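You operate a simulated robot arm through the tools that you are given. There is no shell and no other tool. Be economical: measure what you need, move in short steps, check, and stop when the job is done.

The job below is to be done with a simulated robot arm. You get a single attempt, and the scene is never put back.

## Task
Take the green plug gauge from the platform side and leave it on the grey separator.

The check looks at the end state, three seconds after you hand in, the way a careful person would. Anything else that was tipped, shoved, dropped, spilled or broken makes it a failure.

## Robot
A 7-joint arm with a two-finger parallel gripper, fixed in place. Base frame: the origin is at the foot of the arm, x ahead of it, y to its left, z up; the work surface is at about z = 0. Lengths are in mm, angles in degrees, forces in N, time in s.
With the tool pointing down near the work surface it reaches from about 240 to 620 mm from the base axis. Its first joint turns from -66.0 to 66.0 degrees. Payload 2.6 kg.
The TCP is the grasp point between the finger pads, 30 mm short of the fingertips. In the tool frame z runs along the fingers and y along their closing line. The gripper opens to 94 mm. The fingers are 28 mm wide and 10 mm thick; the gripper's body (50 by 96 mm) begins 55 mm behind the TCP.
Orientation is that of the tool frame in the base frame, as a unit quaternion [w, x, y, z]. With the fingers straight down and closing along the base's y, the tool's x points along the base's -x, its y along +y and its z along -z.

## Interface
- The arm moves only by the tool step_arm. Its argument "moves" is a list of rows, each an object of numbers (a shift or turn left out is 0, a gripper value left out holds the last): "dx", "dy", "dz": the shift along the tool's x, y, z in units of 400 mm (1.0 is 400 mm); "yaw": the turn about the tool's z in units of 120 degrees (1.0 is 120 degrees). In form: [{"dx": .., "dy": .., "dz": .., "yaw": ..}, ...]. A call has 1 to 20 rows; each row is the pose to reach, as a shift and turn from the pose commanded when the call began, along the tool's axes at that moment. "gripper" is the opening, from 0 (shut) to 1 (fully open), set as the call begins (left out, the last holds). A call with a number of a shift or a turn outside -1 to 1 is refused whole. A row lasts 0.2 s, in which the tool goes at most 50 mm and 8.6 degrees; a call with a longer step from one row to the next is refused whole, and so is a gripper value outside its range. A pose out of reach is approached as far as the arm can. The call stops where the force on the tool passes 40 N (or 10 N more than at its start, if that is more) or the arm is blocked; 0.2 s more then pass. The fingers move at their own pace (about 72 mm/s each) and stop on an object; they squeeze with about 31 N. The grip force told is the motor's: it shows also when the fingers shut on nothing. Time passes only in rows, and 0.2 s behind the last, so rows that repeat a pose let the fingers close. It gives the time, the measured TCP pose, the force on the tool (base axes), the opening and the grip force at its end, in the units of the frame above (readings bear some noise), and new pictures: "show" is both (left out), scene, wrist or none.
- Cameras (640 x 400 px; columns grow to the right, rows downward): "scene" is fixed at [41.2, 454.2, 545]; the picture's right is [-0.59, -0.81, 0.00], its down [-0.60, 0.44, -0.67] and it looks along [0.54, -0.40, -0.74] (base axes); focal length 316 px, centre (320, 200). "wrist" rides on the gripper at [-37, 0, -58] in the tool frame; the picture's right is [0.00, -1.00, 0.00], its down [0.97, 0.00, -0.24] and it looks along [0.24, 0.00, 0.97] (tool axes); focal length 218 px, centre (320, 200).
- point_at(camera, pixels): for up to 12 pixels [column, row] of the newest picture of that camera ("zoom" is the newest enlarged one), the place [x, y, z] in the base frame of the surface seen there, good to about 2 mm. The clock stands still meanwhile.
- inspect(camera, box): a new picture of the part [left, top, right, bottom] of that camera's present view, enlarged. The clock stands still meanwhile.
- close_job(): hands the job in; it is judged then, once.

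Go step by step. Measure first, check grasps and placings, and put right what went wrong. The budget is 60 turns and 120 pictures, counting those below and the enlarged ones. Unless the task says otherwise, let go and move clear before handing in, and close with one line.

The tools are called after "Request:" as a command line: name --argument value ..., lists and objects as JSON in quotes. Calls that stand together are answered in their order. step_arm: Moves the arm, as the interface text tells. Its arguments: {"type":"object","properties":{"moves":{"type":"array","items":{"type":"object","properties":{"dx":{"type":"number"},"dy":{"type":"number"},"dz":{"type":"number"},"yaw":{"type":"number"}}}},"gripper":{"type":"number"},"show":{"type":"string","enum":["both","scene","wrist","none"]}},"required":["moves"]} The other tools are called the same way: point_at (camera, pixels) gives the place of the surface under pixels of a picture; inspect (camera, box) takes an enlarged picture of a part of a camera's view; close_job () hands the job in.

At the start:

```text
clock: 0.0
position: [380.7, 192.7, 258.0]
tool_rot: [0.0, 0.0, 1.0, 0.0]
ft_force: [0.1, -0.9, 0.2]
grip_width: 93.8
grip_force: 0.1
```

scene: 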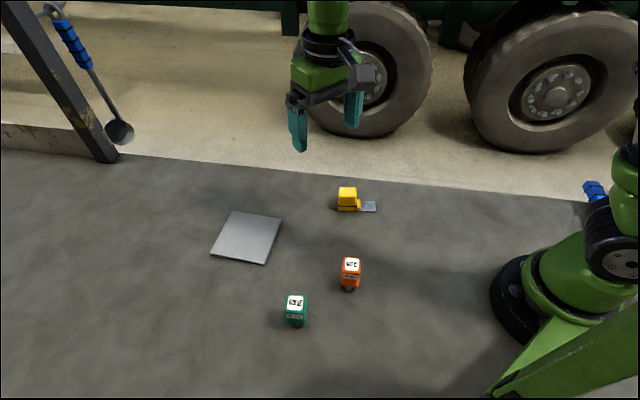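
wrist: 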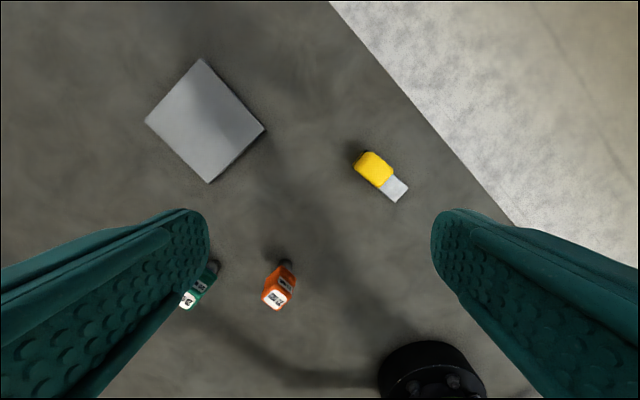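

The green gauge shows at scene (296,310), the orange one at (350,273), and the grey plate at (247,237). I'll enlarge the view and measure.

Request:
inspect --camera "scene" --box '[200, 180, 392, 340]'

Request:
point_at --camera "scene" --pixels '[[295, 301], [297, 313], [297, 325], [351, 264], [350, 289], [231, 212], [281, 219], [265, 264], [211, 254], [246, 238], [330, 320], [348, 190]]'

Request:
inspect --camera "wrist" --box '[140, 230, 320, 342]'

```text
2.50 times, centred on (296, 260) of scene
```

zoom: 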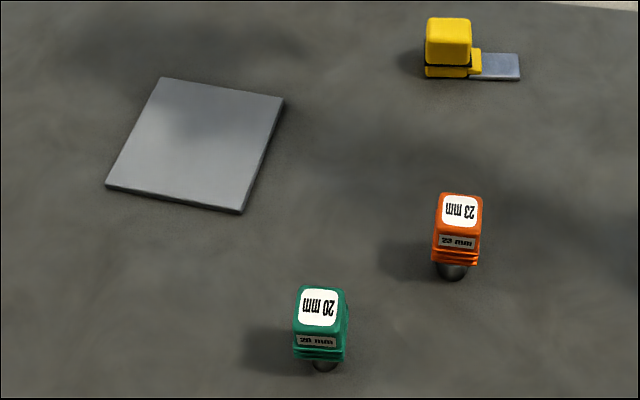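

```text
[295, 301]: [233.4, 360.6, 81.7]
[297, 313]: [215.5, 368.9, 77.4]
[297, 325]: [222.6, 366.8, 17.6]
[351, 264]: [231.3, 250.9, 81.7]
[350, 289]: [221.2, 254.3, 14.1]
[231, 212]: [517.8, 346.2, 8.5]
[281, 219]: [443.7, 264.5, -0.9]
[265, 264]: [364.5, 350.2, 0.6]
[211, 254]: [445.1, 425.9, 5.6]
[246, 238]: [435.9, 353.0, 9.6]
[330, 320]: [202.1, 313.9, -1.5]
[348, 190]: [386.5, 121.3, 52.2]
```

```text
3.56 times, centred on (230, 286) of wrist
```

zoom: 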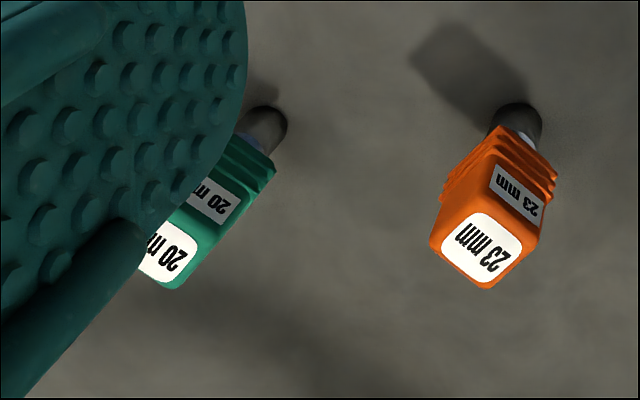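

The gauge stands on its narrow plug, about 82 mm tall, near (230,361). I'll take a closer look to find the handle's orientation.

Request:
inspect --camera "scene" --box '[264, 284, 328, 334]'

```text
8.00 times, centred on (296, 309) of scene
```

zoom: 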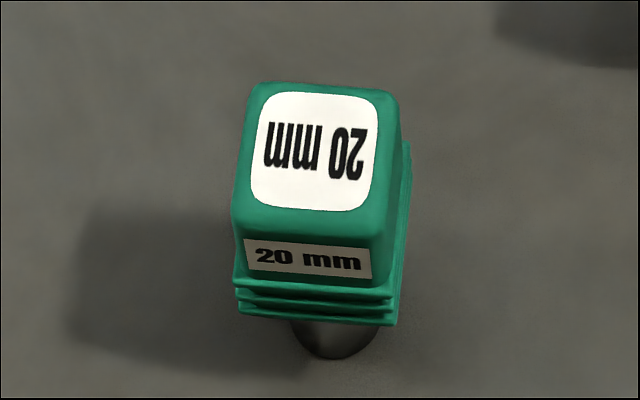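

Request:
point_at --camera "zoom" --pixels '[[262, 95], [370, 103], [358, 208], [255, 203], [255, 88], [390, 97], [380, 238], [238, 228], [238, 285], [390, 293], [240, 312], [335, 352]]'

```text
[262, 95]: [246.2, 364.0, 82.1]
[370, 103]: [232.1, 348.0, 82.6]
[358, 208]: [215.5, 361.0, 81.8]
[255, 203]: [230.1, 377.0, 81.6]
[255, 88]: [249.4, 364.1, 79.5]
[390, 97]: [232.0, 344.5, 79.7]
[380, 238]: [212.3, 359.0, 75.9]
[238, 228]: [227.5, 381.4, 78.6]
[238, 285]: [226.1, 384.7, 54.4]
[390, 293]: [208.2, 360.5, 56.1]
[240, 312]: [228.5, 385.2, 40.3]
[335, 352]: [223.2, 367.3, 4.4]
```

The handle is about 30 mm square, centred at (231,362), with faces along about 50° and 140°. I'll move above it and turn -50° so the fingers close along 140°.

Request:
step_arm --moves '[{"dx": 0.0624, "dy": 0.0708, "dz": 0.045, "yaw": -0.0694}, {"dx": 0.1248, "dy": 0.1415, "dz": 0.09, "yaw": -0.1388}, {"dx": 0.1871, "dy": 0.2123, "dz": 0.135, "yaw": -0.2082}, {"dx": 0.2495, "dy": 0.283, "dz": 0.18, "yaw": -0.2776}, {"dx": 0.3119, "dy": 0.3538, "dz": 0.225, "yaw": -0.347}, {"dx": 0.3743, "dy": 0.4245, "dz": 0.27, "yaw": -0.4167}, {"dx": 0.3743, "dy": 0.4245, "dz": 0.27, "yaw": -0.4167}]' --gripper 1

```text
clock: 1.6
position: [229.7, 362.5, 149.9]
tool_rot: [0.0, -0.424, 0.906, 0.0]
ft_force: [-0.1, 0.0, 0.3]
grip_width: 94.1
grip_force: 0.0
```

scene: 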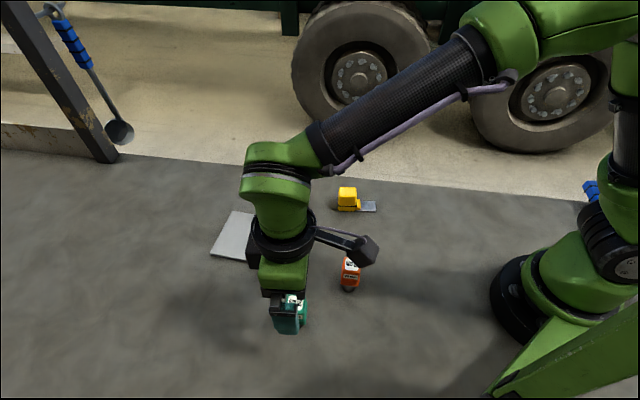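
wrist: 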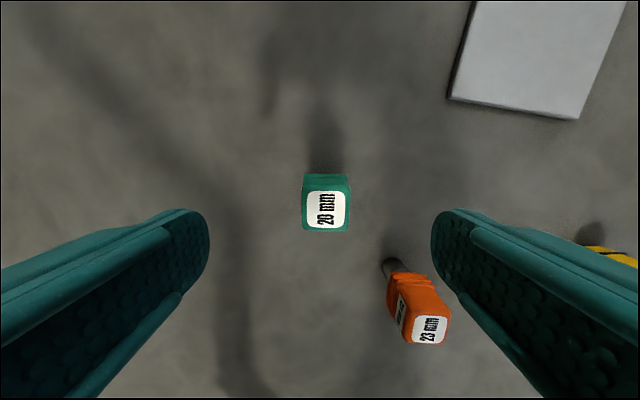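

The orientation is aligned, with the handle square in the wrist view at (326,203). I'll measure its centre precisely.

Request:
point_at --camera "wrist" --pixels '[[326, 209], [308, 193], [345, 193], [345, 226], [308, 226], [326, 180]]'

```text
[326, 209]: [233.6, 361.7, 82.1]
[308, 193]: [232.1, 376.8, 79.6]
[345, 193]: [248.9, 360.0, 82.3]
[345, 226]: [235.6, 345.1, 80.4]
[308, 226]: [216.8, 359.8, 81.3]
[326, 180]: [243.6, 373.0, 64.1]
```

The centre is (233,361), about 3 mm toward tool -y. I'll correct for that and descend to z = 60.

Request:
step_arm --moves '[{"dx": -0.0025, "dy": -0.008, "dz": 0.05}, {"dx": -0.0025, "dy": -0.008, "dz": 0.1}, {"dx": -0.0025, "dy": -0.008, "dz": 0.15}, {"dx": -0.0025, "dy": -0.008, "dz": 0.19}, {"dx": -0.0025, "dy": -0.008, "dz": 0.225}]'

```text
clock: 2.8
position: [233.8, 361.3, 58.1]
tool_rot: [0.0, -0.423, 0.906, 0.0]
ft_force: [-0.1, 0.3, -0.5]
grip_width: 94.0
grip_force: 0.1
```

scene: 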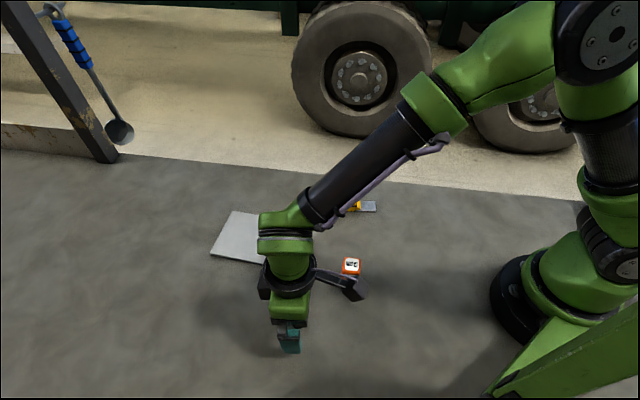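
wrist: 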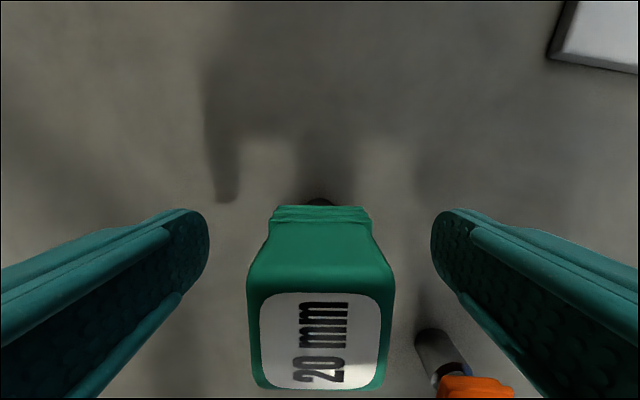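

The gauge is centred between the fingers (column ~320) and nothing has been touched. Closing now.

Request:
step_arm --moves '[{"dz": 0}, {"dz": 0}, {"dz": 0}, {"dz": 0}, {"dz": 0}]' --gripper 0

```text
clock: 4.0
position: [234.6, 360.4, 59.5]
tool_rot: [0.0, -0.423, 0.906, 0.0]
ft_force: [-0.8, 0.6, 1.1]
grip_width: 34.1
grip_force: 31.7
```

scene: 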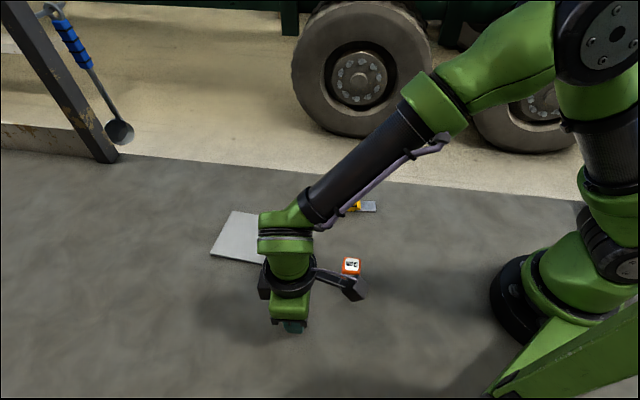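
wrist: 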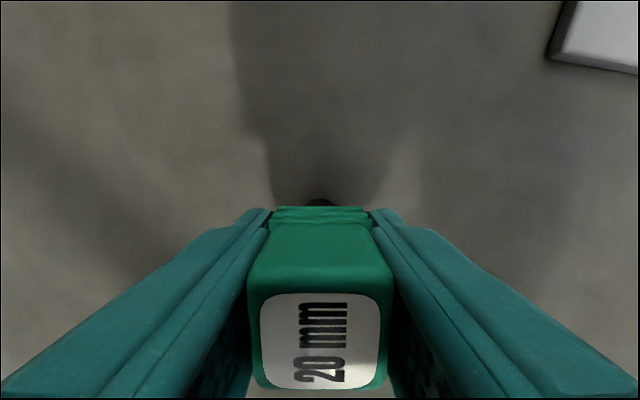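

The fingers are holding it at 34 mm with 32 N. I'll lift straight up.

Request:
step_arm --moves '[{"dz": -0.04}, {"dz": -0.09}, {"dz": -0.14}, {"dz": -0.19}, {"dz": -0.19}]'

```text
clock: 5.2
position: [233.6, 360.5, 137.0]
tool_rot: [0.0, -0.422, 0.906, 0.0]
ft_force: [-0.8, 0.0, -2.6]
grip_width: 34.2
grip_force: 31.0
```

scene: 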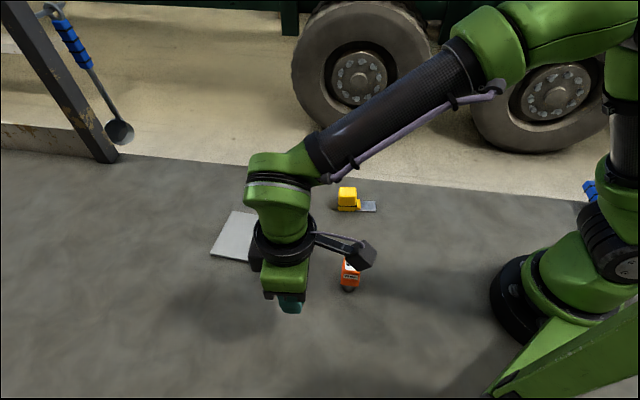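
wrist: 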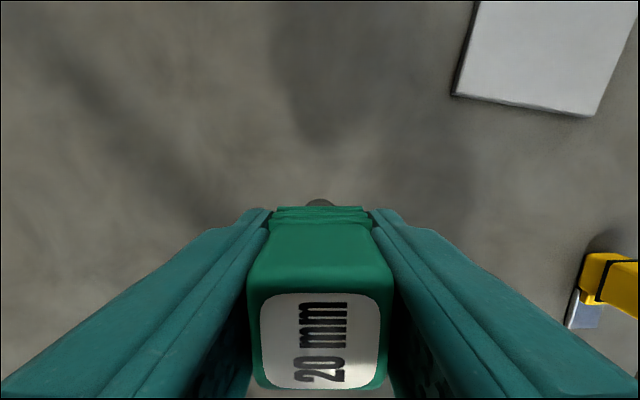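

It is lifted cleanly, with the bottom about 78 mm above the ground. Next I'll carry it level to the plate centre at about (443,347).

Request:
step_arm --moves '[{"dx": -0.0518, "dy": -0.0705}, {"dx": -0.1037, "dy": -0.141}, {"dx": -0.1555, "dy": -0.2115}, {"dx": -0.2073, "dy": -0.282}, {"dx": -0.2592, "dy": -0.3525}, {"dx": -0.311, "dy": -0.423}, {"dx": -0.311, "dy": -0.423}]'

```text
clock: 6.8
position: [445.4, 347.2, 135.5]
tool_rot: [0.0, -0.423, 0.906, 0.0]
ft_force: [0.1, 0.4, -2.2]
grip_width: 34.2
grip_force: 31.0
```

scene: 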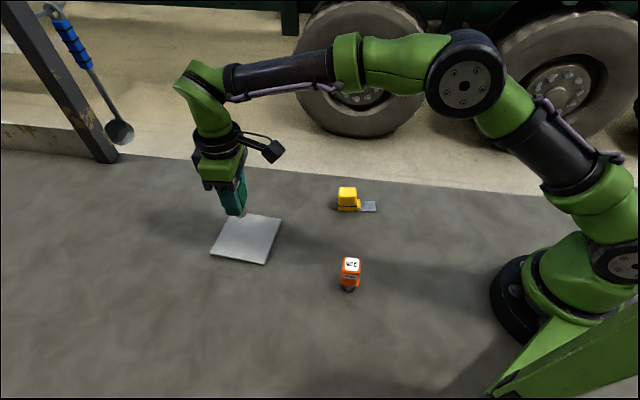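
wrist: 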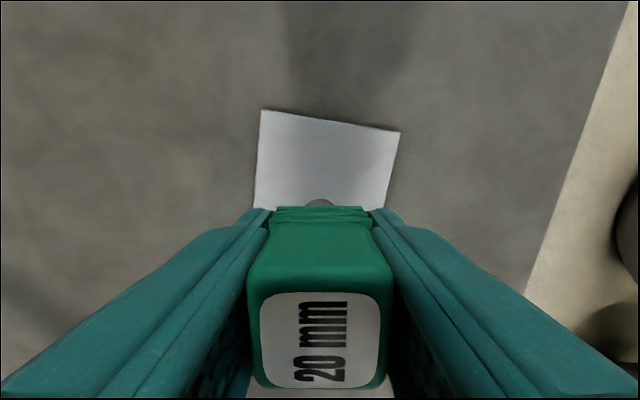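

The gauge hangs over the plate. I'll measure the plate's top height before lowering.

Request:
point_at --camera "scene" --pixels '[[245, 230], [255, 245], [230, 245], [238, 213], [265, 230], [210, 262], [262, 261], [277, 221]]'

Request:
step_arm --moves '[{"dx": 0, "dz": 0.04}, {"dx": 0, "dz": 0.08}, {"dz": 0.12}, {"dz": 0.14}, {"dz": 0.14}]' --show "both"

```text
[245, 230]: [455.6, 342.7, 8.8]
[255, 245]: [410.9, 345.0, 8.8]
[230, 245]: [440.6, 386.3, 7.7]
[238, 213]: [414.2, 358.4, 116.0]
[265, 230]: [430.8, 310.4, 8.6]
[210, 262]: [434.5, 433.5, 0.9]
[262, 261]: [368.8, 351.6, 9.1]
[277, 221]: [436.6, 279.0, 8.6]
```

```text
clock: 8.0
position: [444.3, 348.6, 79.7]
tool_rot: [0.0, -0.423, 0.906, 0.0]
ft_force: [0.1, 0.3, -2.6]
grip_width: 34.1
grip_force: 30.9
```

scene: 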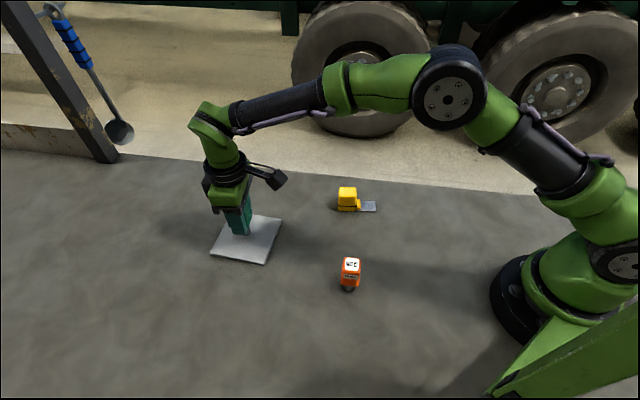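
wrist: 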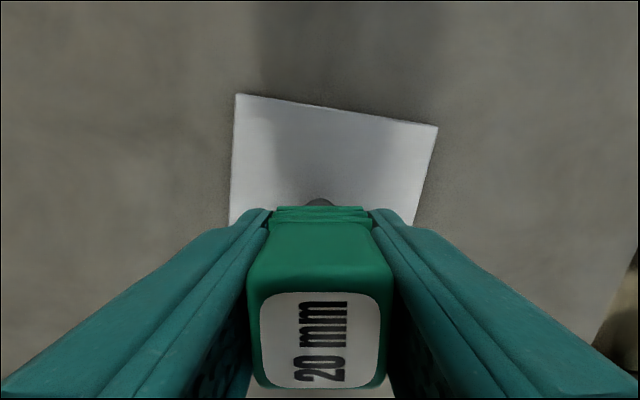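

The plate top is at z ≈ 8.7, so contact should come near TCP z ≈ 68. I'll lower 8 mm, then watch the force over small steps.

Request:
step_arm --moves '[{"dz": 0.01}, {"dz": 0.0175}, {"dz": 0.021}, {"dz": 0.0235}, {"dz": 0.0235}]' --show "none"

```text
clock: 9.2
position: [443.5, 347.8, 69.5]
tool_rot: [0.0, -0.423, 0.906, 0.0]
ft_force: [-0.2, -0.2, -1.8]
grip_width: 34.2
grip_force: 30.6
```

Request:
step_arm --moves '[{"dz": 0.0025}, {"dz": 0.0025}]' --show "none"

```text
clock: 9.8
position: [442.6, 347.9, 69.4]
tool_rot: [0.0, -0.422, 0.907, 0.0]
ft_force: [0.6, 0.3, -2.1]
grip_width: 34.1
grip_force: 30.8
```

The load is still about -2 N, meaning no contact yet. I'll lower another 1 mm.

Request:
step_arm --moves '[{"dz": 0.0025}, {"dz": 0.0025}]' --show "none"

Request:
inspect --camera "scene" --box '[200, 190, 290, 270]'

```text
clock: 10.4
position: [443.7, 348.1, 67.7]
tool_rot: [-0.001, -0.423, 0.906, 0.0]
ft_force: [0.6, -1.1, 0.2]
grip_width: 34.2
grip_force: 30.8
```

```text
5.00 times, centred on (245, 230) of scene
```

zoom: 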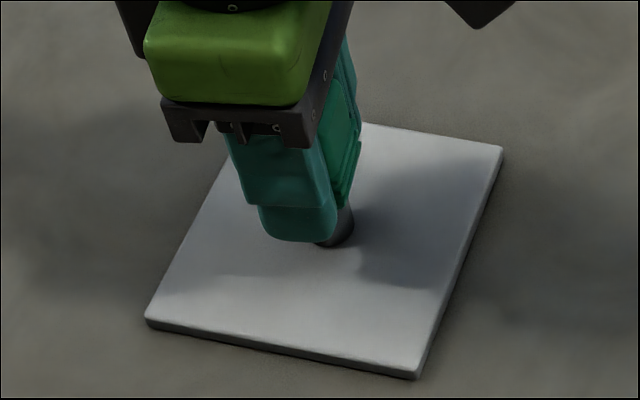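

The load has gone (force z +0.2), so the plug is touching. I'll press down another 0.4 mm to confirm.

Request:
step_arm --moves '[{"dz": 0.001}, {"dz": 0.001}]' --show "none"

```text
clock: 11.0
position: [443.7, 346.9, 67.4]
tool_rot: [0.0, -0.422, 0.906, 0.001]
ft_force: [-0.3, -1.2, 4.3]
grip_width: 34.0
grip_force: 31.4
```

Force z is +4.3 N, so it is firmly seated. Releasing.

Request:
step_arm --moves '[{"dz": 0.0}, {"dz": 0.0}, {"dz": 0.0}, {"dz": 0.0}]' --gripper 0.9

```text
clock: 12.0
position: [443.9, 346.6, 68.0]
tool_rot: [0.0, -0.423, 0.906, 0.0]
ft_force: [-0.2, 0.3, -0.9]
grip_width: 84.5
grip_force: 0.1
```

scene: 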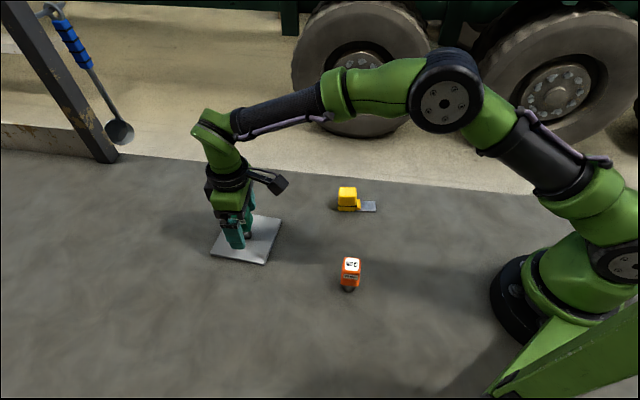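
wrist: 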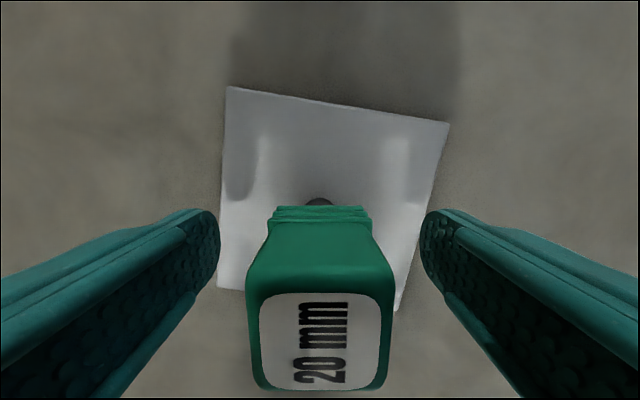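

The gauge stands freely and upright with both fingers clear. I'll rise straight up and then back away.

Request:
step_arm --moves '[{"dz": -0.04}, {"dz": -0.1}, {"dz": -0.18}, {"dz": -0.26}, {"dz": -0.34}, {"dz": -0.34, "dx": 0.1}, {"dz": -0.34, "dx": 0.2}, {"dz": -0.34, "dx": 0.3}, {"dz": -0.34, "dx": 0.3}]'

Request:
inspect --camera "scene" --box '[190, 170, 390, 295]'

```text
clock: 14.0
position: [367.7, 254.8, 204.8]
tool_rot: [0.0, -0.423, 0.906, 0.001]
ft_force: [1.2, 0.0, 0.1]
grip_width: 84.6
grip_force: 0.1
```

scene: 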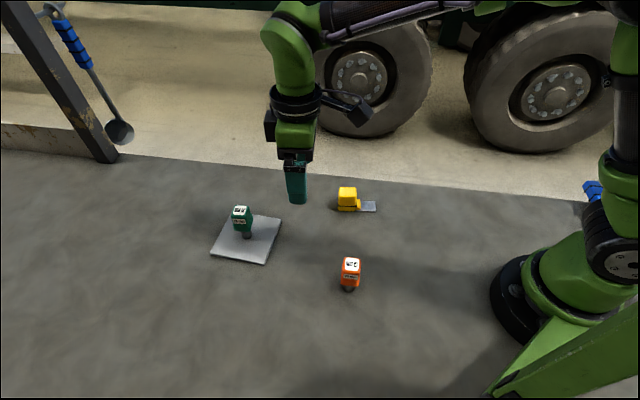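
wrist: 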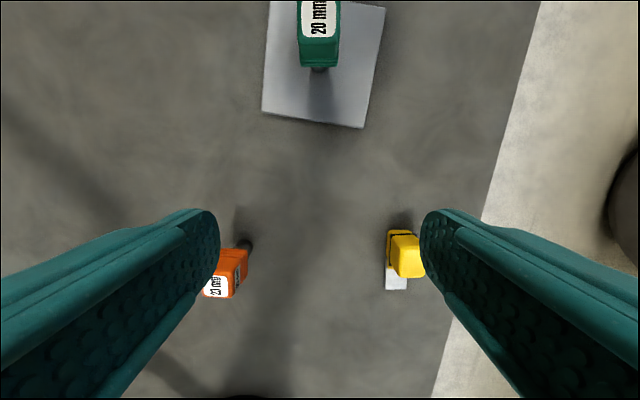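

```text
3.20 times, centred on (290, 232) of scene
```

zoom: 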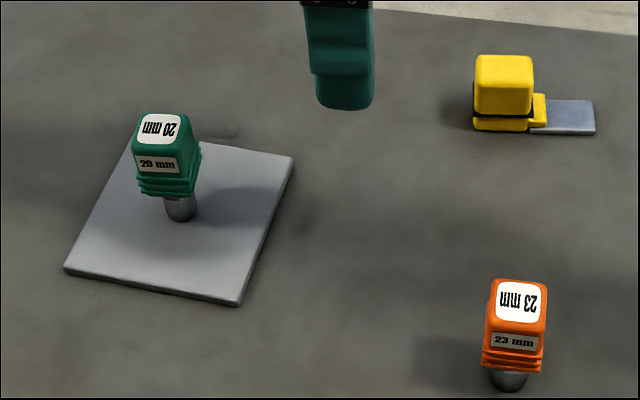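

The green gauge stands upright at the plate's centre (scene (242,222)), the plate and the other objects have not moved, and the arm is clear. I'm handing in.

Request:
close_job

```text
The job is handed in.
```

The green plug gauge is standing upright at the centre of the grey separator, and nothing else in the scene was moved.
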